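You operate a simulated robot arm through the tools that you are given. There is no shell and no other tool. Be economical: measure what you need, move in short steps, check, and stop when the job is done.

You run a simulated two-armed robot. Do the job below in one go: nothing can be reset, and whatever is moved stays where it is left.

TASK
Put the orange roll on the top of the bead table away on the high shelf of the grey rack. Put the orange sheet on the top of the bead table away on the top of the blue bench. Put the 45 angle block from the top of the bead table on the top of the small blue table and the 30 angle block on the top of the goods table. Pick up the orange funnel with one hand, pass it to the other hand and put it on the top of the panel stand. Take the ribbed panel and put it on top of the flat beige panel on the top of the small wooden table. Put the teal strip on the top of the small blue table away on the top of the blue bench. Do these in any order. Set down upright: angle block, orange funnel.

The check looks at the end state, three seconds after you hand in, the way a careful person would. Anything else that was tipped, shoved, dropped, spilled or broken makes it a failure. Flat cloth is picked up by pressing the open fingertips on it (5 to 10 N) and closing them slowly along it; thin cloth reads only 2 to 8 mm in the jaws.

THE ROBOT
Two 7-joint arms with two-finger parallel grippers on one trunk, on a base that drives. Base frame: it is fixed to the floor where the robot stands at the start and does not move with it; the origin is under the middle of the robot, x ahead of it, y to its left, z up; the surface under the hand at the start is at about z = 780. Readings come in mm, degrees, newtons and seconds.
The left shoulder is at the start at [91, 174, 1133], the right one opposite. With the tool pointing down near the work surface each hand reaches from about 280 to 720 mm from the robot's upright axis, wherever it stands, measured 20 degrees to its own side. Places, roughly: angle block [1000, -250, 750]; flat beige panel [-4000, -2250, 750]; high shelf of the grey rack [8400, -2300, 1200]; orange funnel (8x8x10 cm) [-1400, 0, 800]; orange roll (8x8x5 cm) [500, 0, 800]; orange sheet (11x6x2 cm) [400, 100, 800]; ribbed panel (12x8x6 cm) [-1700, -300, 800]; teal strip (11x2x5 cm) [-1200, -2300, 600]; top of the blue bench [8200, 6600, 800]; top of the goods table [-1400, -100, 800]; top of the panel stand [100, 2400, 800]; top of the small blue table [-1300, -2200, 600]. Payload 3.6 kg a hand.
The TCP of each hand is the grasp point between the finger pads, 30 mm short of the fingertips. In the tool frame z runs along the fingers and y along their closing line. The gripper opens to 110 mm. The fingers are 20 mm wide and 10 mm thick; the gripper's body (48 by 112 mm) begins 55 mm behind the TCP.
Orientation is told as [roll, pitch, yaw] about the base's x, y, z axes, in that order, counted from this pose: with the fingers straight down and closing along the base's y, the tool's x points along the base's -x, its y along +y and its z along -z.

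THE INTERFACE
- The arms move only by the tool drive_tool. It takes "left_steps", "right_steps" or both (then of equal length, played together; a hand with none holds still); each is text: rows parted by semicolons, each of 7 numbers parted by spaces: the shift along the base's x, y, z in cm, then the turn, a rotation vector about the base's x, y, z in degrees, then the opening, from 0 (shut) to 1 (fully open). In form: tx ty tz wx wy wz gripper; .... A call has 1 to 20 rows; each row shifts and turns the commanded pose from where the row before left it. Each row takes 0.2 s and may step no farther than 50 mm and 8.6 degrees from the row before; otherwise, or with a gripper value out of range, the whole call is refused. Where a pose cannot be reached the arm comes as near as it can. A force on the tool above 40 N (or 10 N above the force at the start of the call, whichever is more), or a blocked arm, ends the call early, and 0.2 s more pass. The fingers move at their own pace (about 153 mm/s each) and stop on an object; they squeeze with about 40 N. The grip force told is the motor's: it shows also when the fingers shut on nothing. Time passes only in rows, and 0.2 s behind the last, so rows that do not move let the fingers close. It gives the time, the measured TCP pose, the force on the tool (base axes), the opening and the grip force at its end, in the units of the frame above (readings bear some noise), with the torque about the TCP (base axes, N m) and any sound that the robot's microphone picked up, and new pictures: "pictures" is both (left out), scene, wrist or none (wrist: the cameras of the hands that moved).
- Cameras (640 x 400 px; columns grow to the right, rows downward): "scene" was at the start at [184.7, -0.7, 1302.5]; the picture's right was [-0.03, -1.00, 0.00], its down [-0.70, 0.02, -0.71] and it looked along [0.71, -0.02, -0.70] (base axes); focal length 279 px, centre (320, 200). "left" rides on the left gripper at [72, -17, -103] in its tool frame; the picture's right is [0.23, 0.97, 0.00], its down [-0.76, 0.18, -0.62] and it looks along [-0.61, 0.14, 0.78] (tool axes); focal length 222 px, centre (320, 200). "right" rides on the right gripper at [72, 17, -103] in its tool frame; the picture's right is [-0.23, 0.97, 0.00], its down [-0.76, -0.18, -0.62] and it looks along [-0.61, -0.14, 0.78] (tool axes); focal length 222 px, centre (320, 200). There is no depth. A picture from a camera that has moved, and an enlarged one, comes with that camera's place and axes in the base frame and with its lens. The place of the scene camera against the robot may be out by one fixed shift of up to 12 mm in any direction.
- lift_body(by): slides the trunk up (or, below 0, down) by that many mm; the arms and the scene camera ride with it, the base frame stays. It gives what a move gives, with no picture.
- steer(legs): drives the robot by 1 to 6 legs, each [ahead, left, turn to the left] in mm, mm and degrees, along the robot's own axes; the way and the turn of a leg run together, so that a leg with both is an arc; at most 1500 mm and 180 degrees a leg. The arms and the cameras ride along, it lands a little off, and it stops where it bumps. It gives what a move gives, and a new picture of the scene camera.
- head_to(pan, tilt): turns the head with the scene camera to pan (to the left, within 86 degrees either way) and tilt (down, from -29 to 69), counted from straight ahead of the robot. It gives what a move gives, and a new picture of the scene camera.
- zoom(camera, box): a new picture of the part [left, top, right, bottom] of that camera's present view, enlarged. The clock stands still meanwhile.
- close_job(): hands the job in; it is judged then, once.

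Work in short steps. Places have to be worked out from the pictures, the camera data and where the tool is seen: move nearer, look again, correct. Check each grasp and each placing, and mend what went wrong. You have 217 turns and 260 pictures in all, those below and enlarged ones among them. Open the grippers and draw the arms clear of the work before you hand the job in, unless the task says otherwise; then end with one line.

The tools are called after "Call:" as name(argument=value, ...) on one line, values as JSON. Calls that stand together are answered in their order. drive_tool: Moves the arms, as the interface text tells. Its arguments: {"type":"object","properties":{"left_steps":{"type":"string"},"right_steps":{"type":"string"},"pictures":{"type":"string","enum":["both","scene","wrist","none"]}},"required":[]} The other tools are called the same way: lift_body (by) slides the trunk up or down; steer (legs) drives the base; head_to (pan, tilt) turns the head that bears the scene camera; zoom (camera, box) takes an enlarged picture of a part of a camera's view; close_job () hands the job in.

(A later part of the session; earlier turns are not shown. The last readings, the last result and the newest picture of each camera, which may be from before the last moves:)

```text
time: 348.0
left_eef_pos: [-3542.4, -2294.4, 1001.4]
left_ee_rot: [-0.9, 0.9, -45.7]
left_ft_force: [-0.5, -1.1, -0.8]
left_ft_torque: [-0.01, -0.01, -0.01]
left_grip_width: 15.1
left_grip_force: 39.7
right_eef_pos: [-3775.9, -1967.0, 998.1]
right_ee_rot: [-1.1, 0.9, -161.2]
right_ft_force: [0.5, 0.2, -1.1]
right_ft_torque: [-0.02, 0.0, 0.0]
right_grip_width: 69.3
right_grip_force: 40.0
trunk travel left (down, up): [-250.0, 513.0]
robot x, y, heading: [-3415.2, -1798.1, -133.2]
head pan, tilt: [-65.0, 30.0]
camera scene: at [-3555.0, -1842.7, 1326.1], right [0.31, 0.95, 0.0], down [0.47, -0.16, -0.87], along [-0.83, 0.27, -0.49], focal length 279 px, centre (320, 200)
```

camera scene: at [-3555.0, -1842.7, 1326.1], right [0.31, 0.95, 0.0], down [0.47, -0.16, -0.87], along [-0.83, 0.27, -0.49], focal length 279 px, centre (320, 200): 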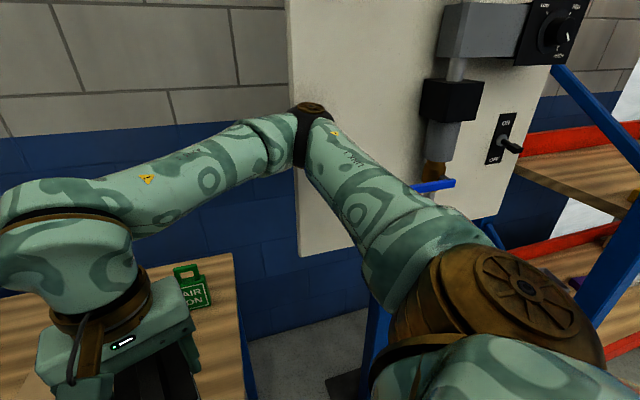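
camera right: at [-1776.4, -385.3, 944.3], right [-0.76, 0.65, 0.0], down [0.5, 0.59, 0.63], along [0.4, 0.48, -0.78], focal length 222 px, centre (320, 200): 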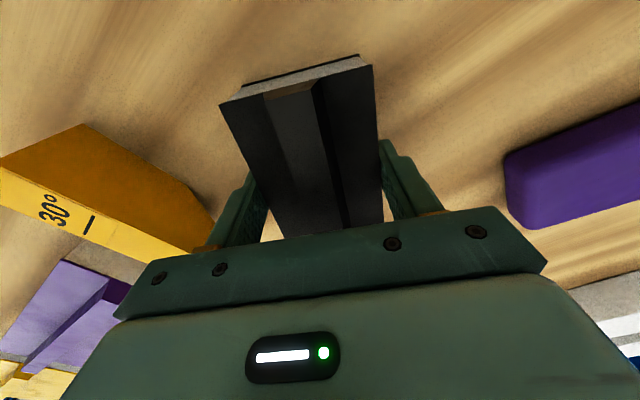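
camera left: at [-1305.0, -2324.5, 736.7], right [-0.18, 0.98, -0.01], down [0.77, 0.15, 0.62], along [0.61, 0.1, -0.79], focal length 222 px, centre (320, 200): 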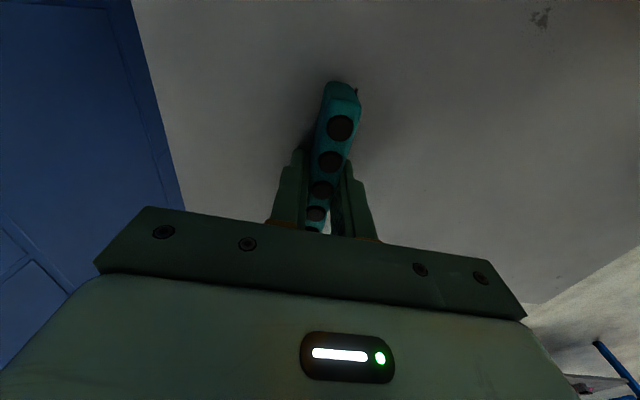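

The right elbow met the valve board's edge. I back off, turn to ~200° and come in from further left so the elbow stays clear.

Call:
steer(legs=[[-150, 0, 0], [0, 0, -27], [0, 190, 0]])

```text
time: 351.9
left_eef_pos: [-3583.8, -2256.7, 999.4]
left_ee_rot: [-0.4, 0.6, -71.7]
left_ft_force: [0.4, 0.2, -1.1]
left_ft_torque: [0.06, 0.0, -0.03]
left_grip_width: 15.2
left_grip_force: 40.4
right_eef_pos: [-3650.7, -1859.8, 994.4]
right_ee_rot: [-1.0, 1.6, 172.7]
right_ft_force: [-0.6, 0.1, -1.2]
right_ft_torque: [0.02, 0.01, 0.05]
right_grip_width: 69.4
right_grip_force: 40.0
trunk travel left (down, up): [-250.0, 513.0]
robot x, y, heading: [-3241.3, -1871.7, -159.1]
head pan, tilt: [-65.0, 30.0]
camera scene: at [-3399.5, -1843.6, 1324.6], right [0.7, 0.72, 0.0], down [0.36, -0.35, -0.87], along [-0.62, 0.61, -0.5], focal length 279 px, centre (320, 200)
```

scene: 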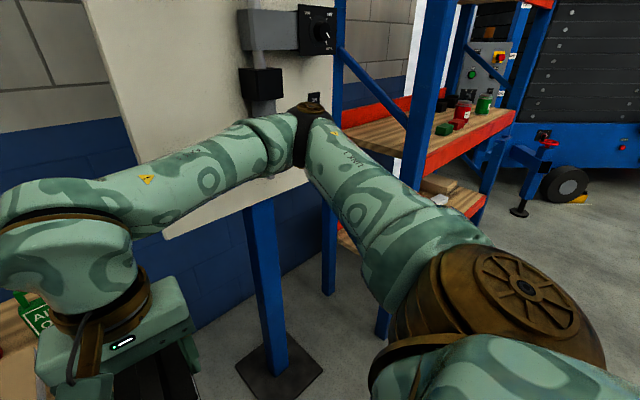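

Now I move ahead 200 mm with a small turn and look left to check the wall clearance.

Call:
steer(legs=[[200, 15, -4]])

Call:
head_to(pan=65, tilt=30)

Call:
head_to(pan=5, tilt=48)

```text
time: 353.5
left_eef_pos: [-3792.0, -2306.1, 998.4]
left_ee_rot: [-0.3, 0.5, -76.0]
left_ft_force: [-0.4, -0.5, -1.2]
left_ft_torque: [-0.01, -0.03, -0.02]
left_grip_width: 15.2
left_grip_force: 40.2
right_eef_pos: [-3828.9, -1906.9, 992.6]
right_ee_rot: [-1.0, 1.7, 168.5]
right_ft_force: [0.0, 0.0, -1.9]
right_ft_torque: [0.0, 0.02, 0.0]
right_grip_width: 69.6
right_grip_force: 39.9
trunk travel left (down, up): [-250.0, 513.0]
robot x, y, heading: [-3423.1, -1950.9, -163.4]
head pan, tilt: [-65.0, 30.0]
camera scene: at [-3578.8, -1907.6, 1324.3], right [0.75, 0.66, 0.0], down [0.33, -0.37, -0.87], along [-0.57, 0.65, -0.5], focal length 279 px, centre (320, 200)
```

scene: 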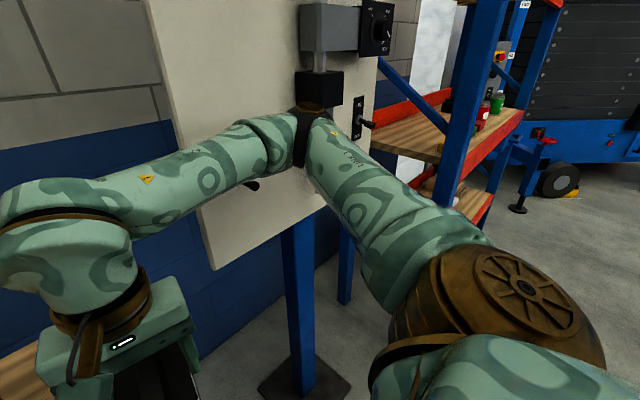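

```text
time: 355.6
left_eef_pos: [-3791.7, -2305.6, 998.4]
left_ee_rot: [-0.4, 0.5, -75.9]
left_ft_force: [0.6, 0.4, -0.5]
left_ft_torque: [-0.02, 0.0, -0.01]
left_grip_width: 15.2
left_grip_force: 39.8
right_eef_pos: [-3828.1, -1904.5, 993.6]
right_ee_rot: [-1.0, 1.6, 168.5]
right_ft_force: [-0.1, 0.6, -1.5]
right_ft_torque: [0.0, -0.02, 0.0]
right_grip_width: 69.7
right_grip_force: 39.6
trunk travel left (down, up): [-250.0, 513.0]
robot x, y, heading: [-3423.2, -1943.8, -163.3]
head pan, tilt: [65.0, 30.0]
camera scene: at [-3531.1, -2064.5, 1324.5], right [-0.99, 0.15, 0.0], down [0.07, 0.49, -0.87], along [-0.13, -0.86, -0.5], focal length 279 px, centre (320, 200)
```

scene: 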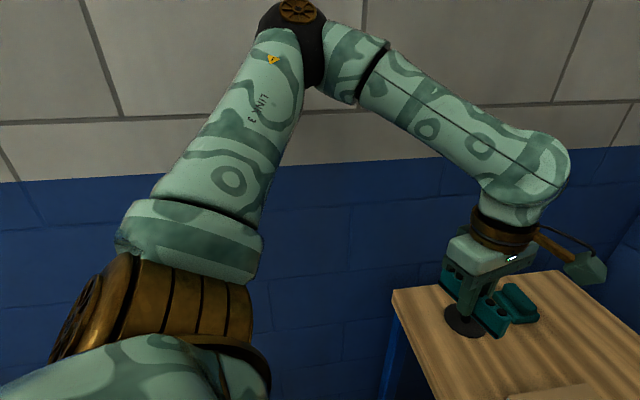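

```text
time: 356.9
left_eef_pos: [-3790.3, -2306.3, 998.0]
left_ee_rot: [-0.4, 0.5, -75.8]
left_ft_force: [0.2, -0.3, -0.8]
left_ft_torque: [0.0, 0.01, -0.01]
left_grip_width: 15.1
left_grip_force: 39.9
right_eef_pos: [-3828.7, -1905.9, 994.2]
right_ee_rot: [-1.0, 1.6, 168.6]
right_ft_force: [0.4, 0.4, -1.6]
right_ft_torque: [0.01, 0.04, 0.0]
right_grip_width: 69.5
right_grip_force: 39.9
trunk travel left (down, up): [-250.0, 513.0]
robot x, y, heading: [-3421.2, -1947.8, -163.2]
head pan, tilt: [5.0, 48.0]
camera scene: at [-3591.0, -2003.9, 1297.7], right [-0.37, 0.93, 0.0], down [0.69, 0.27, -0.67], along [-0.62, -0.25, -0.74], focal length 279 px, centre (320, 200)
```

scene: 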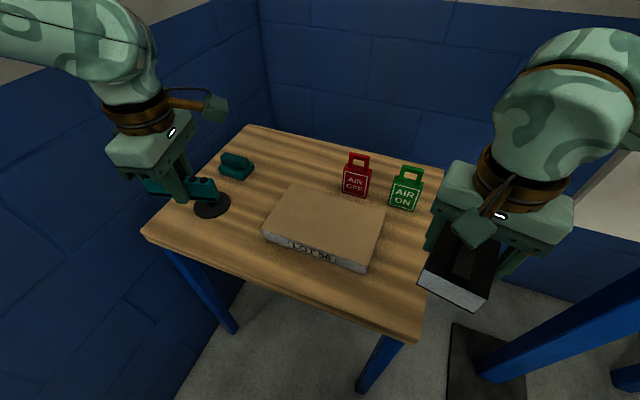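

The panel is clear: beige top centre (-3967,-2138). I bring the right hand above (-3965,-2122), turning to yaw 180 and levelling.

Call:
drive_tool(right_steps="-1.9 -3.1 0 -0.7 1.7 0 0; -1.9 -3.1 0 0 0 4 0; -1.9 -3.1 0 0 0 4 0; -1.9 -3.1 0 0 0 3.4 0; -2 -3.1 0 0 0 0 0; -2 -3.1 0 0 0 0 0; -2 -3 0 0 0 0 0; 0 0 -4 0 0 0 0; 0 0 -4 0 0 0 0; 0 0 0 0 0 0 0")

```text
time: 359.1
left_eef_pos: [-3791.8, -2306.3, 998.3]
left_ee_rot: [-0.5, 0.6, -75.9]
left_ft_force: [0.1, 0.0, 0.5]
left_ft_torque: [-0.02, -0.01, 0.02]
left_grip_width: 15.4
left_grip_force: 40.1
right_eef_pos: [-3962.0, -2122.7, 912.3]
right_ee_rot: [0.2, 0.1, 179.8]
right_ft_force: [0.2, 0.3, -0.5]
right_ft_torque: [0.0, -0.01, -0.02]
right_grip_width: 69.5
right_grip_force: 39.7
trunk travel left (down, up): [-250.0, 513.0]
robot x, y, heading: [-3422.6, -1946.9, -163.5]
head pan, tilt: [5.0, 48.0]
camera scene: at [-3590.8, -2003.8, 1297.7], right [-0.37, 0.93, 0.0], down [0.69, 0.27, -0.67], along [-0.62, -0.24, -0.74], focal length 279 px, centre (320, 200)
camera right: at [-3890.1, -2139.9, 1015.2], right [-0.23, -0.97, 0.0], down [-0.76, 0.18, 0.62], along [-0.61, 0.14, -0.78], focal length 222 px, centre (320, 200)
```

scene: 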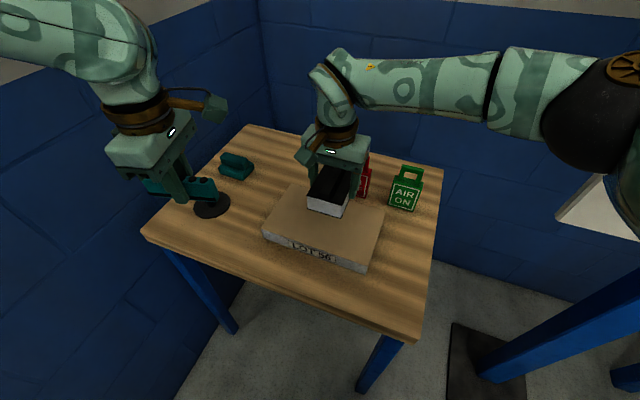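
right: 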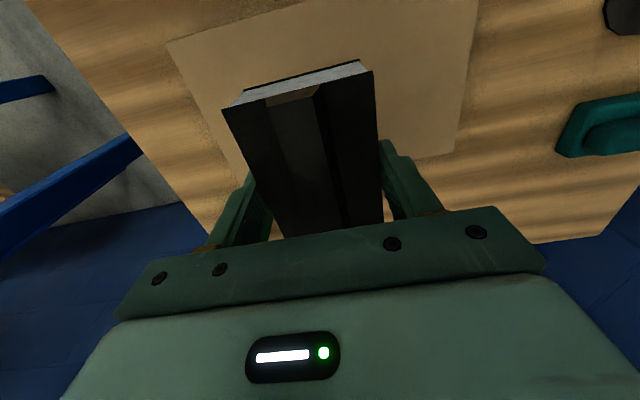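

Nearly centred; I nudge by (+7,-12) mm and lower to contact.

Call:
drive_tool(right_steps="0.7 -1.2 -1 0 0 0 0; 0 0 -2 0 0 0 0; 0 0 -1.5 0 0 0 0; 0 0 -0.6 0 0 0 0; 0 0 -0.5 0 0 0 0; 0 0 -0.4 0 0 0 0; 0 0 -0.4 0 0 0 0; 0 0 -0.4 0 0 0 0; 0 0 -0.4 0 0 0 0; 0 0 -0.4 0 0 0 0; 0 0 -0.4 0 0 0 0; 0 0 -0.4 0 0 0 0; 0 0 -0.4 0 0 0 0; 0 0 -0.4 0 0 0 0; 0 0 -0.4 0 0 0 0", pictures="scene")

```text
time: 361.9
left_eef_pos: [-3790.4, -2304.6, 999.3]
left_ee_rot: [-0.5, 0.5, -75.9]
left_ft_force: [-0.8, -0.2, -1.1]
left_ft_torque: [0.02, -0.01, 0.03]
left_grip_width: 15.5
left_grip_force: 40.1
right_eef_pos: [-3957.1, -2135.9, 830.2]
right_ee_rot: [0.3, 0.0, 179.7]
right_ft_force: [4.0, 4.1, 18.6]
right_ft_torque: [0.7, 0.27, -0.42]
right_grip_width: 69.8
right_grip_force: 40.0
trunk travel left (down, up): [-250.0, 513.0]
robot x, y, heading: [-3418.5, -1945.0, -163.9]
head pan, tilt: [5.0, 48.0]
stopped in row 14 (right hand): the force on the tool passed its limit at 44 N (the readings are from after the stop); the commanded pose is now the measured one
camera scene: at [-3589.1, -2003.2, 1297.7], right [-0.37, 0.93, 0.0], down [0.69, 0.27, -0.67], along [-0.62, -0.24, -0.74], focal length 279 px, centre (320, 200)
```

scene: 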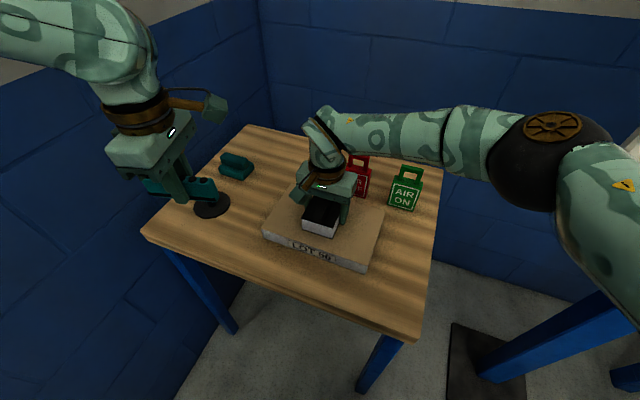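

Contact at 830. I open, rise straight up and draw back the way I came.

Call:
drive_tool(right_steps="0 0 0 0 0 0 0.85; 0 0 0 0 0 0 0.85; 0 0 2 0 0 0 0.85; 0 0 4 0 0 0 0.85; 0 0 4 0 0 0 0.85; 0 0 4 0 0 0 1; 2 3 3 0 0 0 1; 2 3.5 0 0 0 0 1; 2 3.5 0 0 0 0 1; 2 3.5 0 0 0 0 1; 2 3.5 0 0 0 0 1; 2 3.5 0 0 0 0 1", pictures="scene")

```text
time: 364.5
left_eef_pos: [-3792.3, -2305.7, 1000.0]
left_ee_rot: [-0.4, 0.4, -75.9]
left_ft_force: [-0.2, 0.3, 0.0]
left_ft_torque: [-0.03, 0.0, -0.02]
left_grip_width: 15.2
left_grip_force: 39.9
right_eef_pos: [-3841.6, -1929.2, 995.1]
right_ee_rot: [0.3, 0.0, 179.9]
right_ft_force: [-0.7, -0.5, -0.2]
right_ft_torque: [-0.01, -0.01, 0.01]
right_grip_width: 110.2
right_grip_force: 0.1
trunk travel left (down, up): [-250.0, 513.0]
robot x, y, heading: [-3420.5, -1947.5, -163.6]
head pan, tilt: [5.0, 48.0]
camera scene: at [-3590.6, -2002.6, 1297.8], right [-0.37, 0.93, 0.0], down [0.69, 0.27, -0.67], along [-0.62, -0.25, -0.74], focal length 279 px, centre (320, 200)
```

scene: 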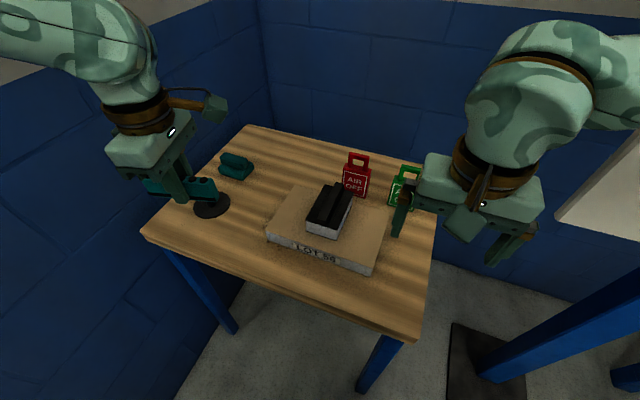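

The ribbed panel sits on the beige one. With the teal strip in the left hand I back out and turn to face +x for the trip to the blue bench.

Call:
steer(legs=[[-500, 0, 0], [0, 0, 163.6], [0, 550, 0]])

Call:
head_to(pan=0, tilt=18)

```text
time: 377.0
left_eef_pos: [-2483.5, -1013.4, 999.5]
left_ee_rot: [-0.5, 0.5, 87.9]
left_ft_force: [-0.5, 0.2, -1.0]
left_ft_torque: [0.0, 0.01, -0.02]
left_grip_width: 15.3
left_grip_force: 39.8
right_eef_pos: [-2541.7, -1387.1, 995.6]
right_ee_rot: [0.1, 0.0, -16.3]
right_ft_force: [0.5, 0.1, 0.1]
right_ft_torque: [-0.06, 0.0, 0.0]
right_grip_width: 109.9
right_grip_force: 0.1
trunk travel left (down, up): [-250.0, 513.0]
robot x, y, heading: [-2940.8, -1253.1, 0.2]
head pan, tilt: [5.0, 48.0]
camera scene: at [-2757.7, -1244.6, 1297.6], right [0.09, -1.0, 0.0], down [-0.74, -0.07, -0.67], along [0.67, 0.06, -0.74], focal length 279 px, centre (320, 200)
```

scene: 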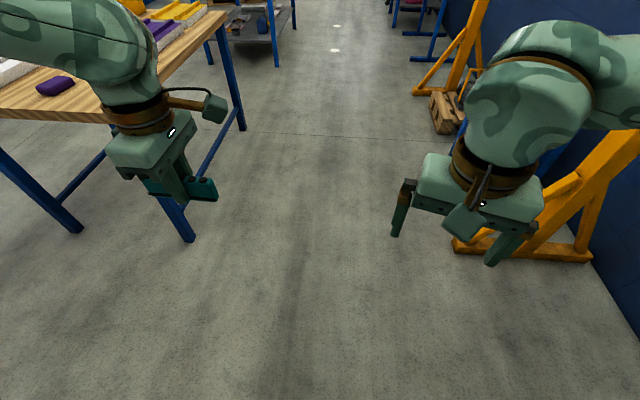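

```text
time: 377.9
left_eef_pos: [-2484.3, -1014.4, 997.7]
left_ee_rot: [-0.4, 0.5, 87.9]
left_ft_force: [-0.6, 1.1, -1.1]
left_ft_torque: [-0.05, 0.01, -0.01]
left_grip_width: 15.3
left_grip_force: 39.7
right_eef_pos: [-2540.5, -1389.5, 993.7]
right_ee_rot: [0.2, 0.0, -16.2]
right_ft_force: [0.8, -0.2, 0.2]
right_ft_torque: [0.02, 0.0, 0.01]
right_grip_width: 110.2
right_grip_force: 0.0
trunk travel left (down, up): [-250.0, 513.0]
robot x, y, heading: [-2938.5, -1252.8, 0.4]
head pan, tilt: [0.0, 18.0]
camera scene: at [-2742.8, -1252.0, 1343.7], right [0.01, -1.0, 0.0], down [-0.31, 0.0, -0.95], along [0.95, 0.0, -0.31], focal length 279 px, centre (320, 200)
```

scene: 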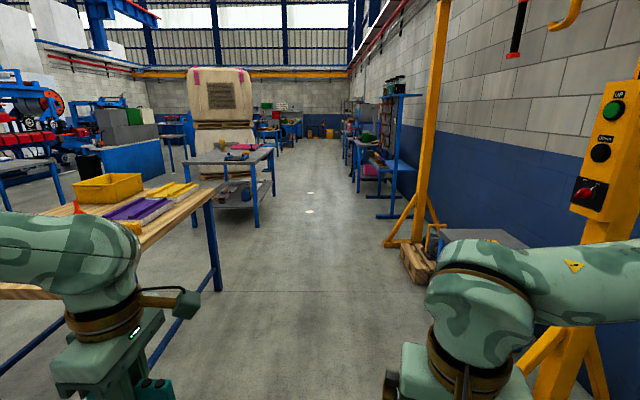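

The lane ahead is clear between the goods table and the gantry post. I shift a little left and drive on.

Call:
steer(legs=[[0, 70, -0.4], [1490, 0, 0], [1490, 0, 0], [1400, 0, 0]])

```text
time: 399.3
left_eef_pos: [1846.4, -777.9, 998.0]
left_ee_rot: [-0.4, 0.5, 91.5]
left_ft_force: [1.0, -0.2, -1.3]
left_ft_torque: [0.05, 0.05, -0.03]
left_grip_width: 15.3
left_grip_force: 40.2
right_eef_pos: [1812.0, -1155.1, 994.3]
right_ee_rot: [0.2, 0.0, -12.7]
right_ft_force: [0.2, 0.3, -0.3]
right_ft_torque: [0.02, -0.04, -0.01]
right_grip_width: 109.8
right_grip_force: 0.2
trunk travel left (down, up): [-250.0, 513.0]
robot x, y, heading: [1405.8, -1046.8, 3.7]
head pan, tilt: [0.0, 18.0]
camera scene: at [1602.4, -1032.3, 1343.7], right [0.07, -1.0, 0.0], down [-0.31, -0.02, -0.95], along [0.95, 0.06, -0.31], focal length 279 px, centre (320, 200)
```

scene: 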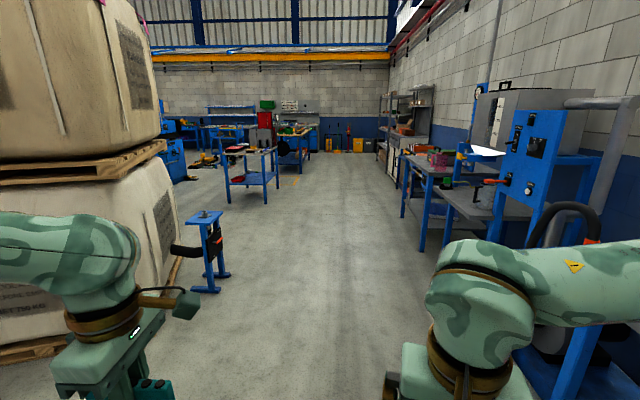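

I correct the heading and continue down the lane.

Call:
steer(legs=[[0, 0, -4], [1490, 0, 0], [1490, 0, 0], [1490, 0, 0], [1400, 0, 0]])

```text
time: 427.7
left_eef_pos: [7695.3, -478.5, 999.3]
left_ee_rot: [-0.4, 0.5, 93.5]
left_ft_force: [-0.3, 0.2, -0.5]
left_ft_torque: [0.01, -0.03, 0.0]
left_grip_width: 15.4
left_grip_force: 40.1
right_eef_pos: [7675.0, -856.7, 994.1]
right_ee_rot: [0.2, 0.1, -10.7]
right_ft_force: [-0.1, -0.7, 0.0]
right_ft_torque: [0.0, 0.0, -0.02]
right_grip_width: 109.9
right_grip_force: 0.1
trunk travel left (down, up): [-250.0, 513.0]
robot x, y, heading: [7264.6, -758.0, 5.9]
head pan, tilt: [0.0, 18.0]
camera scene: at [7461.3, -740.9, 1343.7], right [0.1, -0.99, 0.0], down [-0.31, -0.03, -0.95], along [0.95, 0.1, -0.31], focal length 279 px, centre (320, 200)
```

scene: 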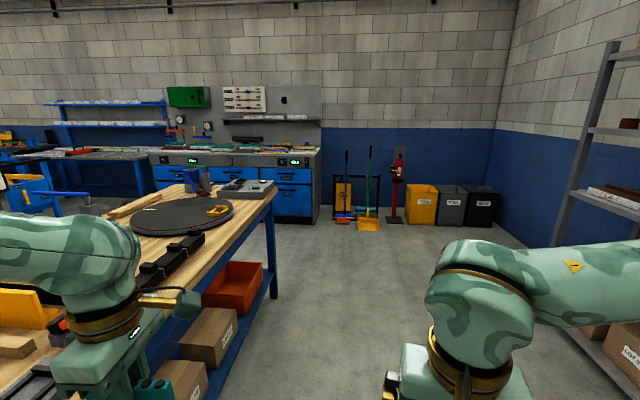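

I drifted toward the wooden table on the left. I side-step right, straighten, go on to x≈9750 and turn up the aisle.

Call:
steer(legs=[[0, -400, -6], [1300, 0, 0], [1180, 0, -0.5], [0, 0, 90]])

```text
time: 445.8
left_eef_pos: [9555.9, -729.8, 998.9]
left_ee_rot: [-0.4, 0.6, 175.6]
left_ft_force: [-0.3, -0.1, 0.1]
left_ft_torque: [0.0, 0.02, -0.02]
left_grip_width: 15.4
left_grip_force: 39.7
right_eef_pos: [9928.1, -802.9, 994.7]
right_ee_rot: [0.2, -0.1, 71.4]
right_ft_force: [0.1, 0.8, -0.7]
right_ft_torque: [-0.01, 0.0, -0.05]
right_grip_width: 109.9
right_grip_force: 0.0
trunk travel left (down, up): [-250.0, 513.0]
robot x, y, heading: [9773.9, -1194.0, 87.9]
head pan, tilt: [0.0, 18.0]
camera scene: at [9786.5, -998.6, 1343.8], right [1.0, -0.04, 0.0], down [-0.01, -0.31, -0.95], along [0.03, 0.95, -0.31], focal length 279 px, centre (320, 200)
```

scene: 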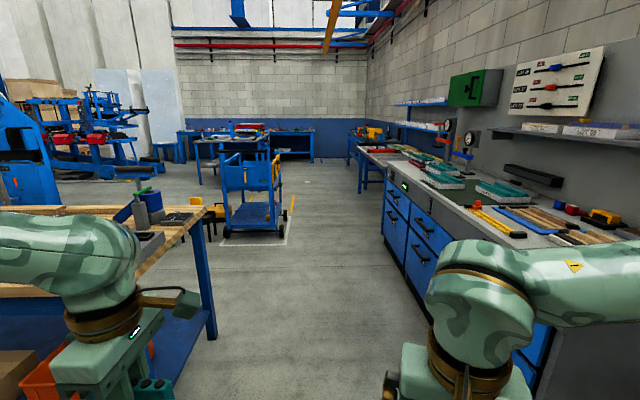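

Aisle clear. I drive up toward the bench.

Call:
steer(legs=[[1490, 0, 0], [1490, 0, 0], [1490, 0, 0], [1300, 0, 0]])

```text
time: 473.0
left_eef_pos: [9738.3, 4964.1, 999.8]
left_ee_rot: [-0.4, 0.5, 175.8]
left_ft_force: [0.0, -0.2, -0.9]
left_ft_torque: [-0.02, -0.05, 0.0]
left_grip_width: 15.1
left_grip_force: 40.5
right_eef_pos: [10110.5, 4892.7, 993.9]
right_ee_rot: [0.3, 0.0, 71.6]
right_ft_force: [1.6, 0.2, 0.2]
right_ft_torque: [0.02, 0.0, -0.03]
right_grip_width: 110.2
right_grip_force: 0.1
trunk travel left (down, up): [-250.0, 513.0]
robot x, y, heading: [9961.1, 4499.5, 88.4]
head pan, tilt: [0.0, 18.0]
camera scene: at [9969.2, 4696.5, 1343.7], right [1.0, -0.03, 0.0], down [-0.01, -0.31, -0.95], along [0.03, 0.95, -0.31], focal length 279 px, centre (320, 200)
```

scene: 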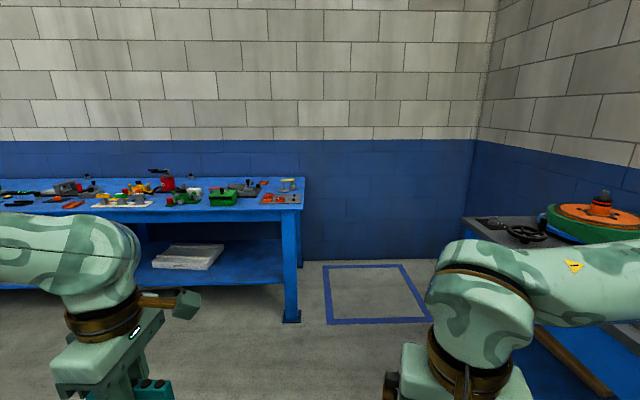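

The bench is ahead. I go forward to y≈5580, then left to x≈8700 and look down.

Call:
steer(legs=[[1080, 0, 1.6], [0, 1250, 0]])

Call:
head_to(pan=10, tilt=38)

```text
time: 484.4
left_eef_pos: [8485.0, 6026.0, 997.6]
left_ee_rot: [-0.4, 0.4, 178.5]
left_ft_force: [-0.8, 0.5, -0.8]
left_ft_torque: [0.01, 0.03, 0.0]
left_grip_width: 15.2
left_grip_force: 39.5
right_eef_pos: [8858.7, 5973.7, 993.4]
right_ee_rot: [0.2, 0.0, 74.3]
right_ft_force: [0.3, -0.3, 0.9]
right_ft_torque: [0.0, 0.0, -0.01]
right_grip_width: 109.8
right_grip_force: 0.0
trunk travel left (down, up): [-250.0, 513.0]
robot x, y, heading: [8732.3, 5574.1, 91.0]
head pan, tilt: [0.0, 18.0]
camera scene: at [8728.1, 5770.7, 1343.8], right [1.0, 0.02, 0.0], down [0.01, -0.31, -0.95], along [-0.01, 0.95, -0.31], focal length 279 px, centre (320, 200)
```

scene: 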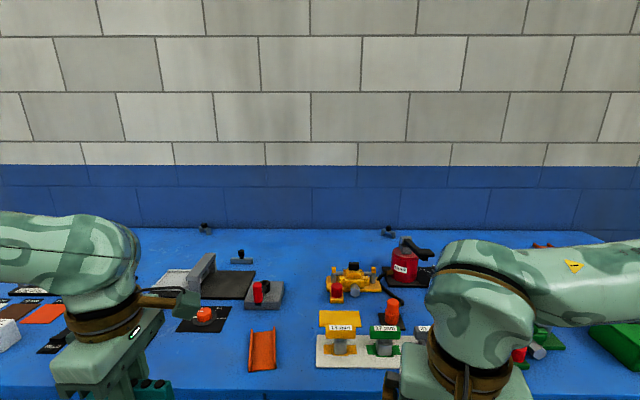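

```text
time: 485.3
left_eef_pos: [8485.5, 6026.9, 998.6]
left_ee_rot: [-0.4, 0.6, 178.5]
left_ft_force: [-1.2, -0.3, -1.2]
left_ft_torque: [0.0, 0.02, 0.0]
left_grip_width: 15.3
left_grip_force: 39.8
right_eef_pos: [8859.8, 5974.0, 994.0]
right_ee_rot: [0.3, 0.0, 74.3]
right_ft_force: [-0.2, 0.3, 0.3]
right_ft_torque: [0.03, 0.0, 0.04]
right_grip_width: 109.9
right_grip_force: 0.1
trunk travel left (down, up): [-250.0, 513.0]
robot x, y, heading: [8729.9, 5573.8, 91.1]
head pan, tilt: [10.0, 38.0]
camera scene: at [8713.6, 5762.2, 1312.2], right [0.98, 0.19, 0.0], down [0.12, -0.6, -0.79], along [-0.15, 0.77, -0.62], focal length 279 px, centre (320, 200)
```

scene: 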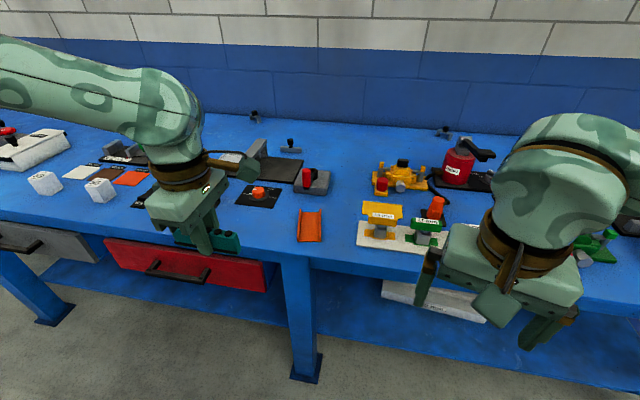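

Free patch between the sheet and the card: target (8470,6252). I drive 170 mm closer and put the left hand over it, lowering.

Call:
steer(legs=[[175, 0, -1]])

Call:
drive_tool(left_steps="-0.5 2.5 -3 0 0 0 0; -0.5 2.5 -3 0 0 0 0; 0 0 -4 0 0 0 0; 0 0 -2 0 0 0 0; 0 0 0 0 0 0 0")

```text
time: 486.7
left_eef_pos: [8491.1, 6203.9, 997.8]
left_ee_rot: [-0.3, 0.6, 177.5]
left_ft_force: [-0.6, 0.0, -0.7]
left_ft_torque: [-0.05, 0.03, 0.02]
left_grip_width: 15.1
left_grip_force: 39.8
right_eef_pos: [8866.2, 6144.5, 994.1]
right_ee_rot: [0.3, 0.2, 73.3]
right_ft_force: [-0.4, 0.5, -0.7]
right_ft_torque: [-0.06, 0.0, -0.02]
right_grip_width: 110.2
right_grip_force: 0.1
trunk travel left (down, up): [-250.0, 513.0]
robot x, y, heading: [8731.2, 5746.4, 90.1]
head pan, tilt: [10.0, 38.0]
camera scene: at [8715.7, 5936.3, 1311.8], right [0.99, 0.17, 0.0], down [0.11, -0.61, -0.79], along [-0.14, 0.78, -0.62], focal length 279 px, centre (320, 200)
```

scene: 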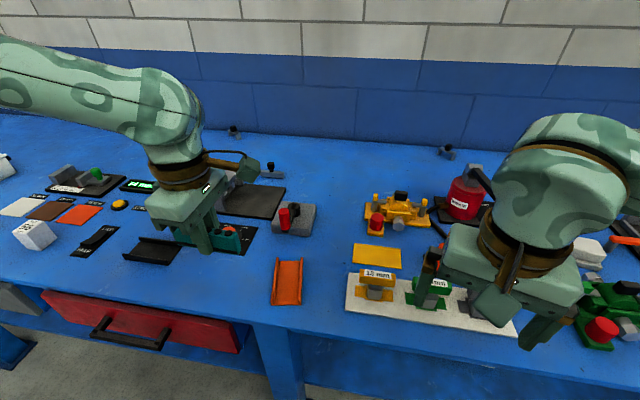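

```text
time: 487.9
left_eef_pos: [8483.1, 6251.7, 876.0]
left_ee_rot: [-0.4, 0.5, 177.6]
left_ft_force: [-0.7, 0.6, -0.4]
left_ft_torque: [0.0, 0.01, 0.02]
left_grip_width: 15.3
left_grip_force: 39.5
right_eef_pos: [8866.1, 6144.4, 994.3]
right_ee_rot: [0.2, 0.0, 73.4]
right_ft_force: [-0.9, -0.4, -0.1]
right_ft_torque: [0.01, -0.02, 0.02]
right_grip_width: 110.0
right_grip_force: 0.0
trunk travel left (down, up): [-250.0, 513.0]
robot x, y, heading: [8729.4, 5745.1, 90.0]
head pan, tilt: [10.0, 38.0]
camera scene: at [8715.7, 5934.9, 1312.1], right [0.99, 0.17, 0.0], down [0.11, -0.61, -0.79], along [-0.14, 0.78, -0.62], focal length 279 px, centre (320, 200)
camera left: at [8556.4, 6265.6, 980.1], right [0.19, -0.98, -0.01], down [-0.77, -0.15, 0.62], along [-0.61, -0.11, -0.79], focal length 222 px, centre (320, 200)
```

scene: 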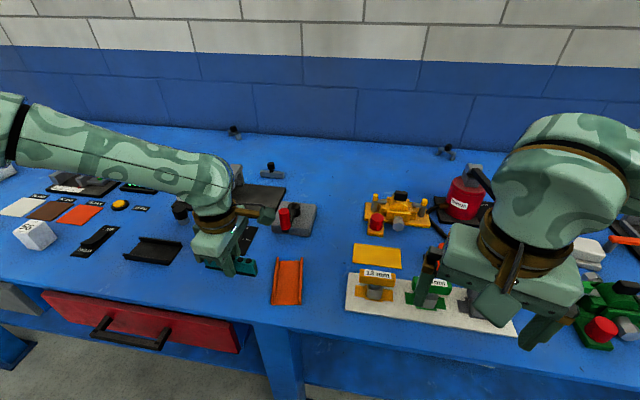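
left: 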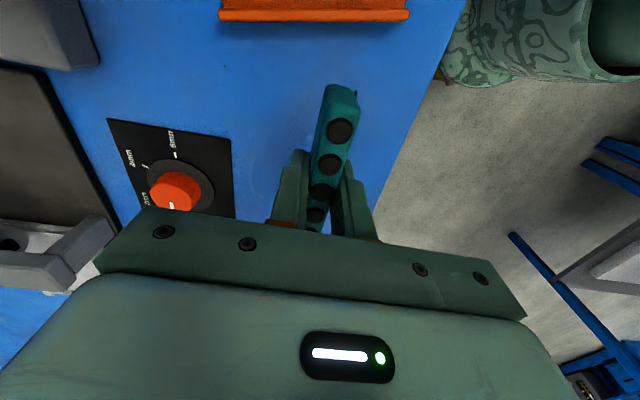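

Clear of the card (front at y≈6327) and the edge. I shift 2 cm left and lower to contact.

Call:
drive_tool(left_steps="-2 0 -1 0 0 0 0; 0 0 -1.2 0 0 0 0; 0 0 -0.6 0 0 0 0; 0 0 -0.4 0 0 0 0; 0 0 -0.3 0 0 0 0; 0 0 -0.3 0 0 0 0; 0 0 -0.3 0 0 0 0; 0 0 -0.3 0 0 0 0; 0 0 -0.3 0 0 0 0; 0 0 -0.3 0 0 0 0; 0 0 -0.3 0 0 0 0", pictures="wrist")

```text
time: 490.5
left_eef_pos: [8463.3, 6253.9, 830.3]
left_ee_rot: [-0.9, 0.6, 177.6]
left_ft_force: [0.2, -4.1, 18.4]
left_ft_torque: [-0.26, 0.28, 0.09]
left_grip_width: 15.0
left_grip_force: 39.5
right_eef_pos: [8865.5, 6143.3, 994.4]
right_ee_rot: [0.3, -0.1, 73.4]
right_ft_force: [0.2, 0.2, 0.4]
right_ft_torque: [-0.01, 0.0, -0.01]
right_grip_width: 110.0
right_grip_force: 0.1
trunk travel left (down, up): [-250.0, 513.0]
robot x, y, heading: [8728.0, 5749.0, 89.7]
head pan, tilt: [10.0, 38.0]
stopped in row 11 (left hand): the force on the tool passed its limit at 43 N (the readings are from after the stop); the commanded pose is now the measured one
camera left: at [8536.0, 6266.7, 934.6], right [0.19, -0.98, -0.01], down [-0.77, -0.16, 0.61], along [-0.6, -0.1, -0.79], focal length 222 px, centre (320, 200)
```

left: 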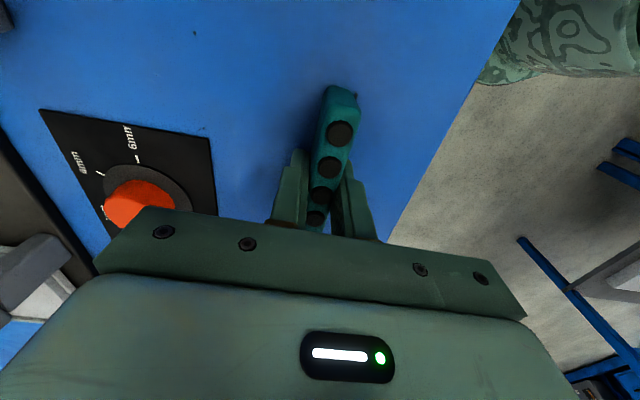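

Contact at 830. I open gently, rise and withdraw.

Call:
drive_tool(left_steps="0 0 0.1 0 0 0 0.3; 0 0 0 0 0 0 0.4; 0 0 0 0 0 0 0.4; 0 0 2 0 0 0 0.4; 0 0 4 0 0 0 0.4; 0 0 4 0 0 0 0.6; 0 0 4 0 0 0 1; 0 -3 3 0 0 0 1; 0 -4 0 0 0 0 1; 0 -3 0 0 0 0 1", pictures="scene")

```text
time: 492.7
left_eef_pos: [8462.6, 6153.0, 1000.4]
left_ee_rot: [-0.6, 0.5, 177.6]
left_ft_force: [0.0, -0.2, -0.3]
left_ft_torque: [0.0, -0.03, 0.03]
left_grip_width: 110.1
left_grip_force: 0.1
right_eef_pos: [8865.7, 6143.0, 994.6]
right_ee_rot: [0.2, 0.0, 73.4]
right_ft_force: [-0.1, 0.7, 0.1]
right_ft_torque: [-0.01, 0.04, 0.0]
right_grip_width: 109.9
right_grip_force: 0.0
trunk travel left (down, up): [-250.0, 513.0]
robot x, y, heading: [8728.6, 5748.1, 89.8]
head pan, tilt: [10.0, 38.0]
camera scene: at [8715.6, 5933.8, 1312.3], right [0.99, 0.17, 0.0], down [0.11, -0.61, -0.79], along [-0.14, 0.78, -0.62], focal length 279 px, centre (320, 200)
```

scene: 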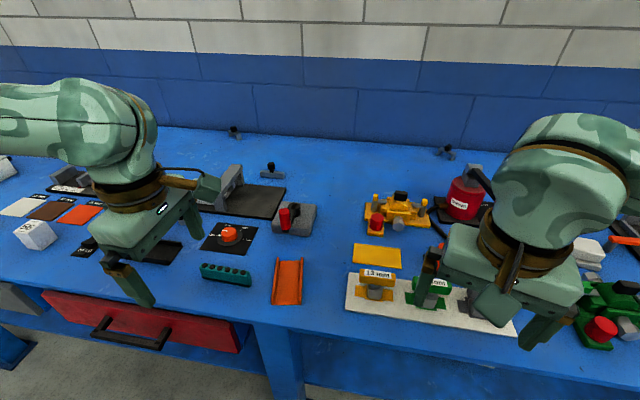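

All bench items are placed. Now back for the funnel: right to the aisle, then reverse down it.

Call:
steer(legs=[[-180, 0, 0], [0, -1080, 0], [-1490, 0, 0], [-1490, 0, 0], [-1490, 0, 0]])

```text
time: 520.4
left_eef_pos: [9536.4, 1443.4, 1000.0]
left_ee_rot: [-0.7, 0.5, 178.6]
left_ft_force: [-0.2, -0.9, 0.5]
left_ft_torque: [0.0, -0.03, -0.03]
left_grip_width: 110.1
left_grip_force: 0.0
right_eef_pos: [9941.9, 1438.5, 993.8]
right_ee_rot: [0.3, 0.0, 74.3]
right_ft_force: [-1.0, 0.7, 0.0]
right_ft_torque: [0.01, 0.01, 0.0]
right_grip_width: 110.1
right_grip_force: 0.1
trunk travel left (down, up): [-250.0, 513.0]
robot x, y, heading: [9809.4, 1038.6, 90.8]
head pan, tilt: [10.0, 38.0]
camera scene: at [9795.9, 1227.3, 1312.2], right [0.98, 0.19, 0.0], down [0.12, -0.6, -0.79], along [-0.15, 0.77, -0.62], focal length 279 px, centre (320, 200)
```

scene: 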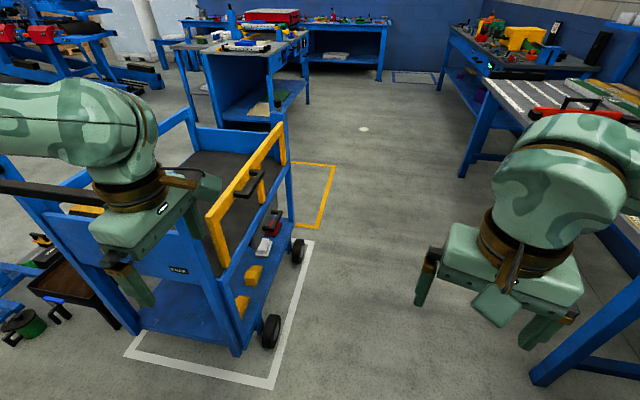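

The cart beside me is still in its outline; I shift slightly right and continue reversing, then go west in the lane.

Call:
steer(legs=[[-100, -60, -0.8], [-1300, 0, 0], [-750, 0, 0], [0, 1480, 0], [0, 1480, 0]])

```text
time: 545.9
left_eef_pos: [6561.0, -748.3, 999.8]
left_ee_rot: [-0.7, 0.5, 177.6]
left_ft_force: [-0.2, 0.3, -0.6]
left_ft_torque: [0.02, -0.01, 0.0]
left_grip_width: 109.6
left_grip_force: 0.1
right_eef_pos: [6964.9, -757.1, 995.0]
right_ee_rot: [0.2, 0.0, 73.4]
right_ft_force: [-0.7, 0.0, 0.0]
right_ft_torque: [-0.01, 0.0, 0.02]
right_grip_width: 110.2
right_grip_force: 0.1
trunk travel left (down, up): [-250.0, 513.0]
robot x, y, heading: [6826.0, -1157.7, 90.0]
head pan, tilt: [10.0, 38.0]
camera scene: at [6815.4, -966.7, 1312.1], right [0.98, 0.17, 0.0], down [0.11, -0.61, -0.79], along [-0.14, 0.78, -0.62], focal length 279 px, centre (320, 200)
```

scene: 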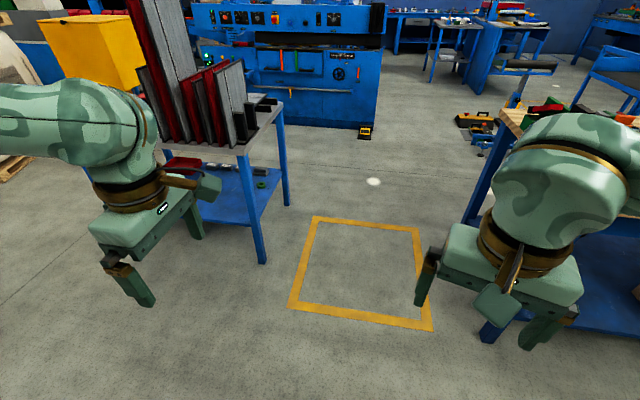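

I continue west.

Call:
steer(legs=[[0, 1480, -1], [0, 1480, -1], [0, 1480, -1]])

```text
time: 567.0
left_eef_pos: [2139.1, -818.2, 1000.2]
left_ee_rot: [-0.7, 0.5, 178.8]
left_ft_force: [-0.6, 0.5, 1.2]
left_ft_torque: [0.04, 0.0, 0.0]
left_grip_width: 110.1
left_grip_force: 0.0
right_eef_pos: [2543.5, -820.4, 994.4]
right_ee_rot: [0.2, 0.0, 74.7]
right_ft_force: [-0.3, -0.1, 0.1]
right_ft_torque: [-0.01, 0.05, 0.02]
right_grip_width: 110.1
right_grip_force: 0.0
trunk travel left (down, up): [-250.0, 513.0]
robot x, y, heading: [2417.7, -1220.4, 91.2]
head pan, tilt: [10.0, 38.0]
camera scene: at [2398.7, -1033.4, 1312.1], right [0.98, 0.19, 0.0], down [0.12, -0.6, -0.79], along [-0.15, 0.77, -0.62], focal length 279 px, centre (320, 200)
```

scene: 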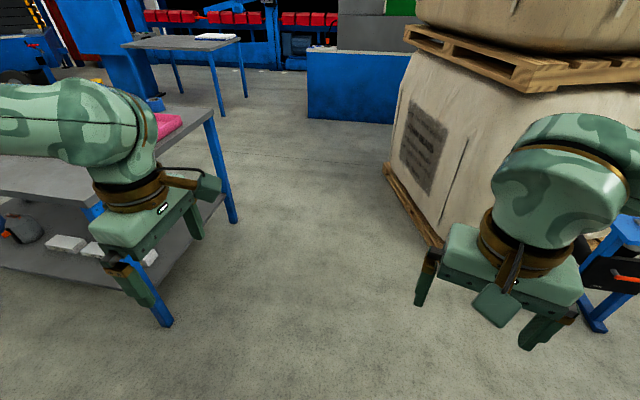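

Continue west to the gap between the bead and goods tables (x≈-280).

Call:
steer(legs=[[0, 1350, -1.2], [0, 1350, -1]])

Call:
head_to(pan=0, tilt=22)

```text
time: 579.9
left_eef_pos: [-504.6, -786.3, 999.6]
left_ee_rot: [-0.8, 0.5, 176.7]
left_ft_force: [0.1, 0.9, 1.2]
left_ft_torque: [-0.01, -0.03, 0.01]
left_grip_width: 109.7
left_grip_force: 0.0
right_eef_pos: [-101.4, -803.2, 994.7]
right_ee_rot: [0.2, 0.0, 72.5]
right_ft_force: [0.1, 0.1, 0.1]
right_ft_torque: [-0.01, 0.05, 0.0]
right_grip_width: 110.1
right_grip_force: 0.0
trunk travel left (down, up): [-250.0, 513.0]
robot x, y, heading: [-247.7, -1199.9, 88.9]
head pan, tilt: [10.0, 38.0]
camera scene: at [-254.2, -1010.3, 1312.1], right [0.99, 0.16, 0.0], down [0.1, -0.61, -0.79], along [-0.12, 0.78, -0.62], focal length 279 px, centre (320, 200)
```

scene: 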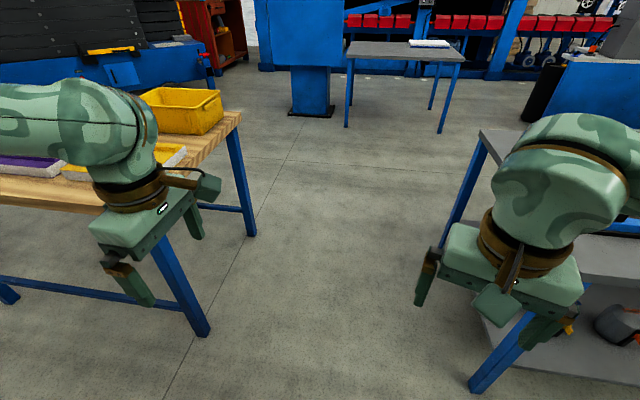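

```text
time: 580.7
left_eef_pos: [-504.5, -786.1, 1000.0]
left_ee_rot: [-0.6, 0.6, 176.8]
left_ft_force: [-0.2, 0.2, -0.1]
left_ft_torque: [-0.01, 0.02, -0.01]
left_grip_width: 110.0
left_grip_force: 0.1
right_eef_pos: [-99.9, -803.2, 994.1]
right_ee_rot: [0.2, 0.0, 72.4]
right_ft_force: [0.4, 0.6, 0.1]
right_ft_torque: [0.02, 0.03, 0.0]
right_grip_width: 110.1
right_grip_force: 0.1
trunk travel left (down, up): [-250.0, 513.0]
robot x, y, heading: [-244.2, -1201.6, 88.9]
head pan, tilt: [0.0, 22.0]
camera scene: at [-238.8, -1002.8, 1337.2], right [1.0, -0.02, 0.0], down [-0.01, -0.38, -0.93], along [0.01, 0.93, -0.38], focal length 279 px, centre (320, 200)
```

scene: 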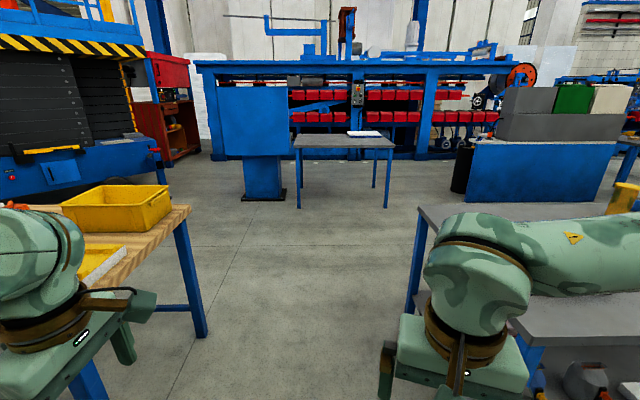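

The gap is clear. I drive through it to y≈900, side-step left behind the goods table and turn to face it.

Call:
steer(legs=[[0, 45, 1], [1100, 0, 0], [1050, 0, 0], [0, 1150, 0], [0, 0, 180]])

Call:
head_to(pan=0, tilt=35)

```text
time: 604.5
left_eef_pos: [-1139.4, 513.6, 1000.5]
left_ee_rot: [-0.7, 0.5, -0.5]
left_ft_force: [0.2, -0.2, 0.1]
left_ft_torque: [-0.01, -0.02, -0.01]
left_grip_width: 110.0
left_grip_force: 0.1
right_eef_pos: [-1543.6, 512.2, 994.7]
right_ee_rot: [0.1, 0.0, -104.8]
right_ft_force: [0.0, 0.0, -0.1]
right_ft_torque: [0.0, 0.01, 0.0]
right_grip_width: 110.1
right_grip_force: 0.0
trunk travel left (down, up): [-250.0, 513.0]
robot x, y, heading: [-1414.9, 915.2, -88.2]
head pan, tilt: [0.0, 22.0]
camera scene: at [-1411.6, 720.7, 1337.3], right [-1.0, -0.03, 0.0], down [-0.01, 0.37, -0.93], along [0.03, -0.93, -0.38], focal length 279 px, centre (320, 200)
```

scene: 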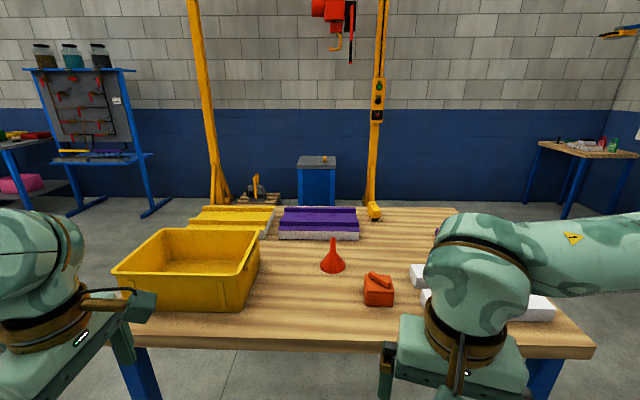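

```text
time: 605.3
left_eef_pos: [-1139.0, 515.6, 1000.8]
left_ee_rot: [-0.7, 0.4, -0.5]
left_ft_force: [-0.1, 0.4, 0.0]
left_ft_torque: [0.0, 0.0, 0.01]
left_grip_width: 110.2
left_grip_force: 0.1
right_eef_pos: [-1541.8, 511.1, 995.1]
right_ee_rot: [0.2, 0.1, -104.7]
right_ft_force: [0.9, 0.6, -0.5]
right_ft_torque: [-0.01, -0.02, 0.0]
right_grip_width: 109.8
right_grip_force: 0.1
trunk travel left (down, up): [-250.0, 513.0]
robot x, y, heading: [-1417.6, 915.3, -88.3]
head pan, tilt: [0.0, 35.0]
camera scene: at [-1411.8, 725.4, 1316.7], right [-1.0, -0.03, 0.0], down [-0.02, 0.57, -0.82], along [0.03, -0.82, -0.57], focal length 279 px, centre (320, 200)
```

scene: 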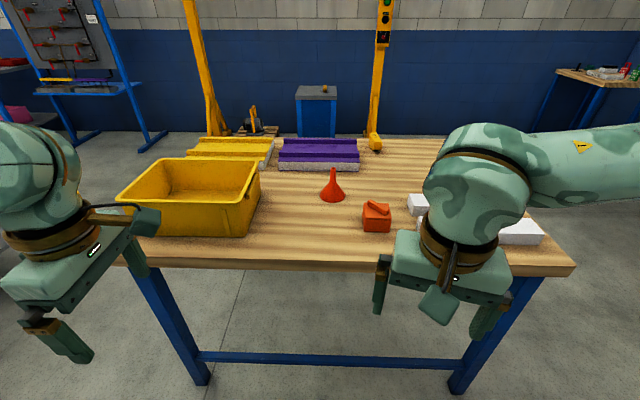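

The funnel stands spout-up at about (-1424,-38). I drive in to y≈555 and zoom on it.

Call:
steer(legs=[[360, 0, -1.7]])

Call:
head_to(pan=0, tilt=38)

Call:
zoom(camera="scene", box=[260, 150, 420, 260])

```text
time: 607.6
left_eef_pos: [-1150.3, 132.3, 1001.0]
left_ee_rot: [-0.6, 0.6, -2.6]
left_ft_force: [0.3, 0.2, 0.0]
left_ft_torque: [0.02, 0.02, 0.02]
left_grip_width: 110.1
left_grip_force: 0.0
right_eef_pos: [-1553.8, 145.8, 994.1]
right_ee_rot: [0.2, 0.0, -107.0]
right_ft_force: [0.6, -0.5, -0.6]
right_ft_torque: [-0.02, -0.01, 0.0]
right_grip_width: 110.0
right_grip_force: 0.1
trunk travel left (down, up): [-250.0, 513.0]
robot x, y, heading: [-1414.6, 539.9, -90.4]
head pan, tilt: [0.0, 35.0]
camera scene: at [-1414.6, 353.5, 1316.5], right [-1.0, 0.01, 0.0], down [0.0, 0.57, -0.82], along [-0.01, -0.82, -0.57], focal length 279 px, centre (320, 200)
```

scene: 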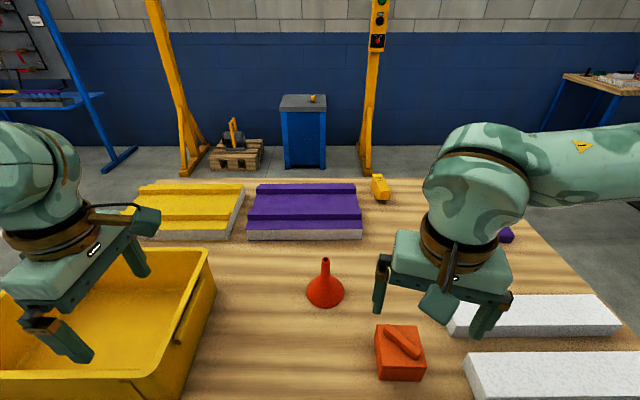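

```text
time: 608.3
left_eef_pos: [-1150.2, 132.2, 1001.1]
left_ee_rot: [-0.8, 0.5, -2.7]
left_ft_force: [-0.2, 0.3, -0.6]
left_ft_torque: [-0.03, 0.01, 0.02]
left_grip_width: 110.0
left_grip_force: 0.1
right_eef_pos: [-1555.0, 145.4, 993.9]
right_ee_rot: [0.1, 0.0, -106.9]
right_ft_force: [-0.5, 0.4, -0.4]
right_ft_torque: [-0.01, 0.01, 0.0]
right_grip_width: 110.1
right_grip_force: 0.1
trunk travel left (down, up): [-250.0, 513.0]
robot x, y, heading: [-1412.0, 540.0, -90.3]
head pan, tilt: [0.0, 38.0]
camera scene: at [-1414.6, 356.3, 1312.2], right [-1.0, 0.01, 0.0], down [0.0, 0.62, -0.79], along [-0.01, -0.79, -0.62], focal length 279 px, centre (320, 200)
```

scene: 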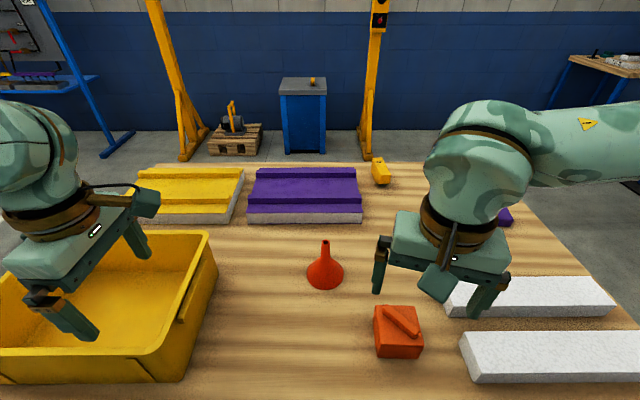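

```text
3.64 times, centred on (340, 205) of scene
camera zoom: at [-1414.6, 356.3, 1312.2], right [-1.0, 0.01, 0.0], down [0.0, 0.62, -0.79], along [-0.01, -0.79, -0.62], focal length 1013 px, centre (247, 182)
```

zoom: 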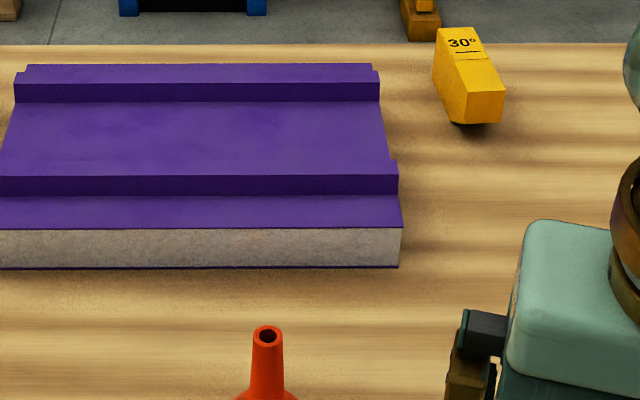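

I zoom on the funnel itself.

Call:
zoom(camera="scene", box=[270, 230, 380, 300])

```text
5.71 times, centred on (325, 265) of scene
camera zoom: at [-1414.6, 356.3, 1312.2], right [-1.0, 0.01, 0.0], down [0.0, 0.62, -0.79], along [-0.01, -0.79, -0.62], focal length 1592 px, centre (291, -171)
```

zoom: 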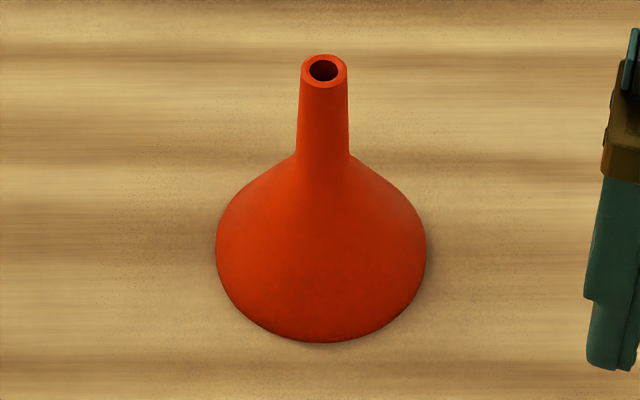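

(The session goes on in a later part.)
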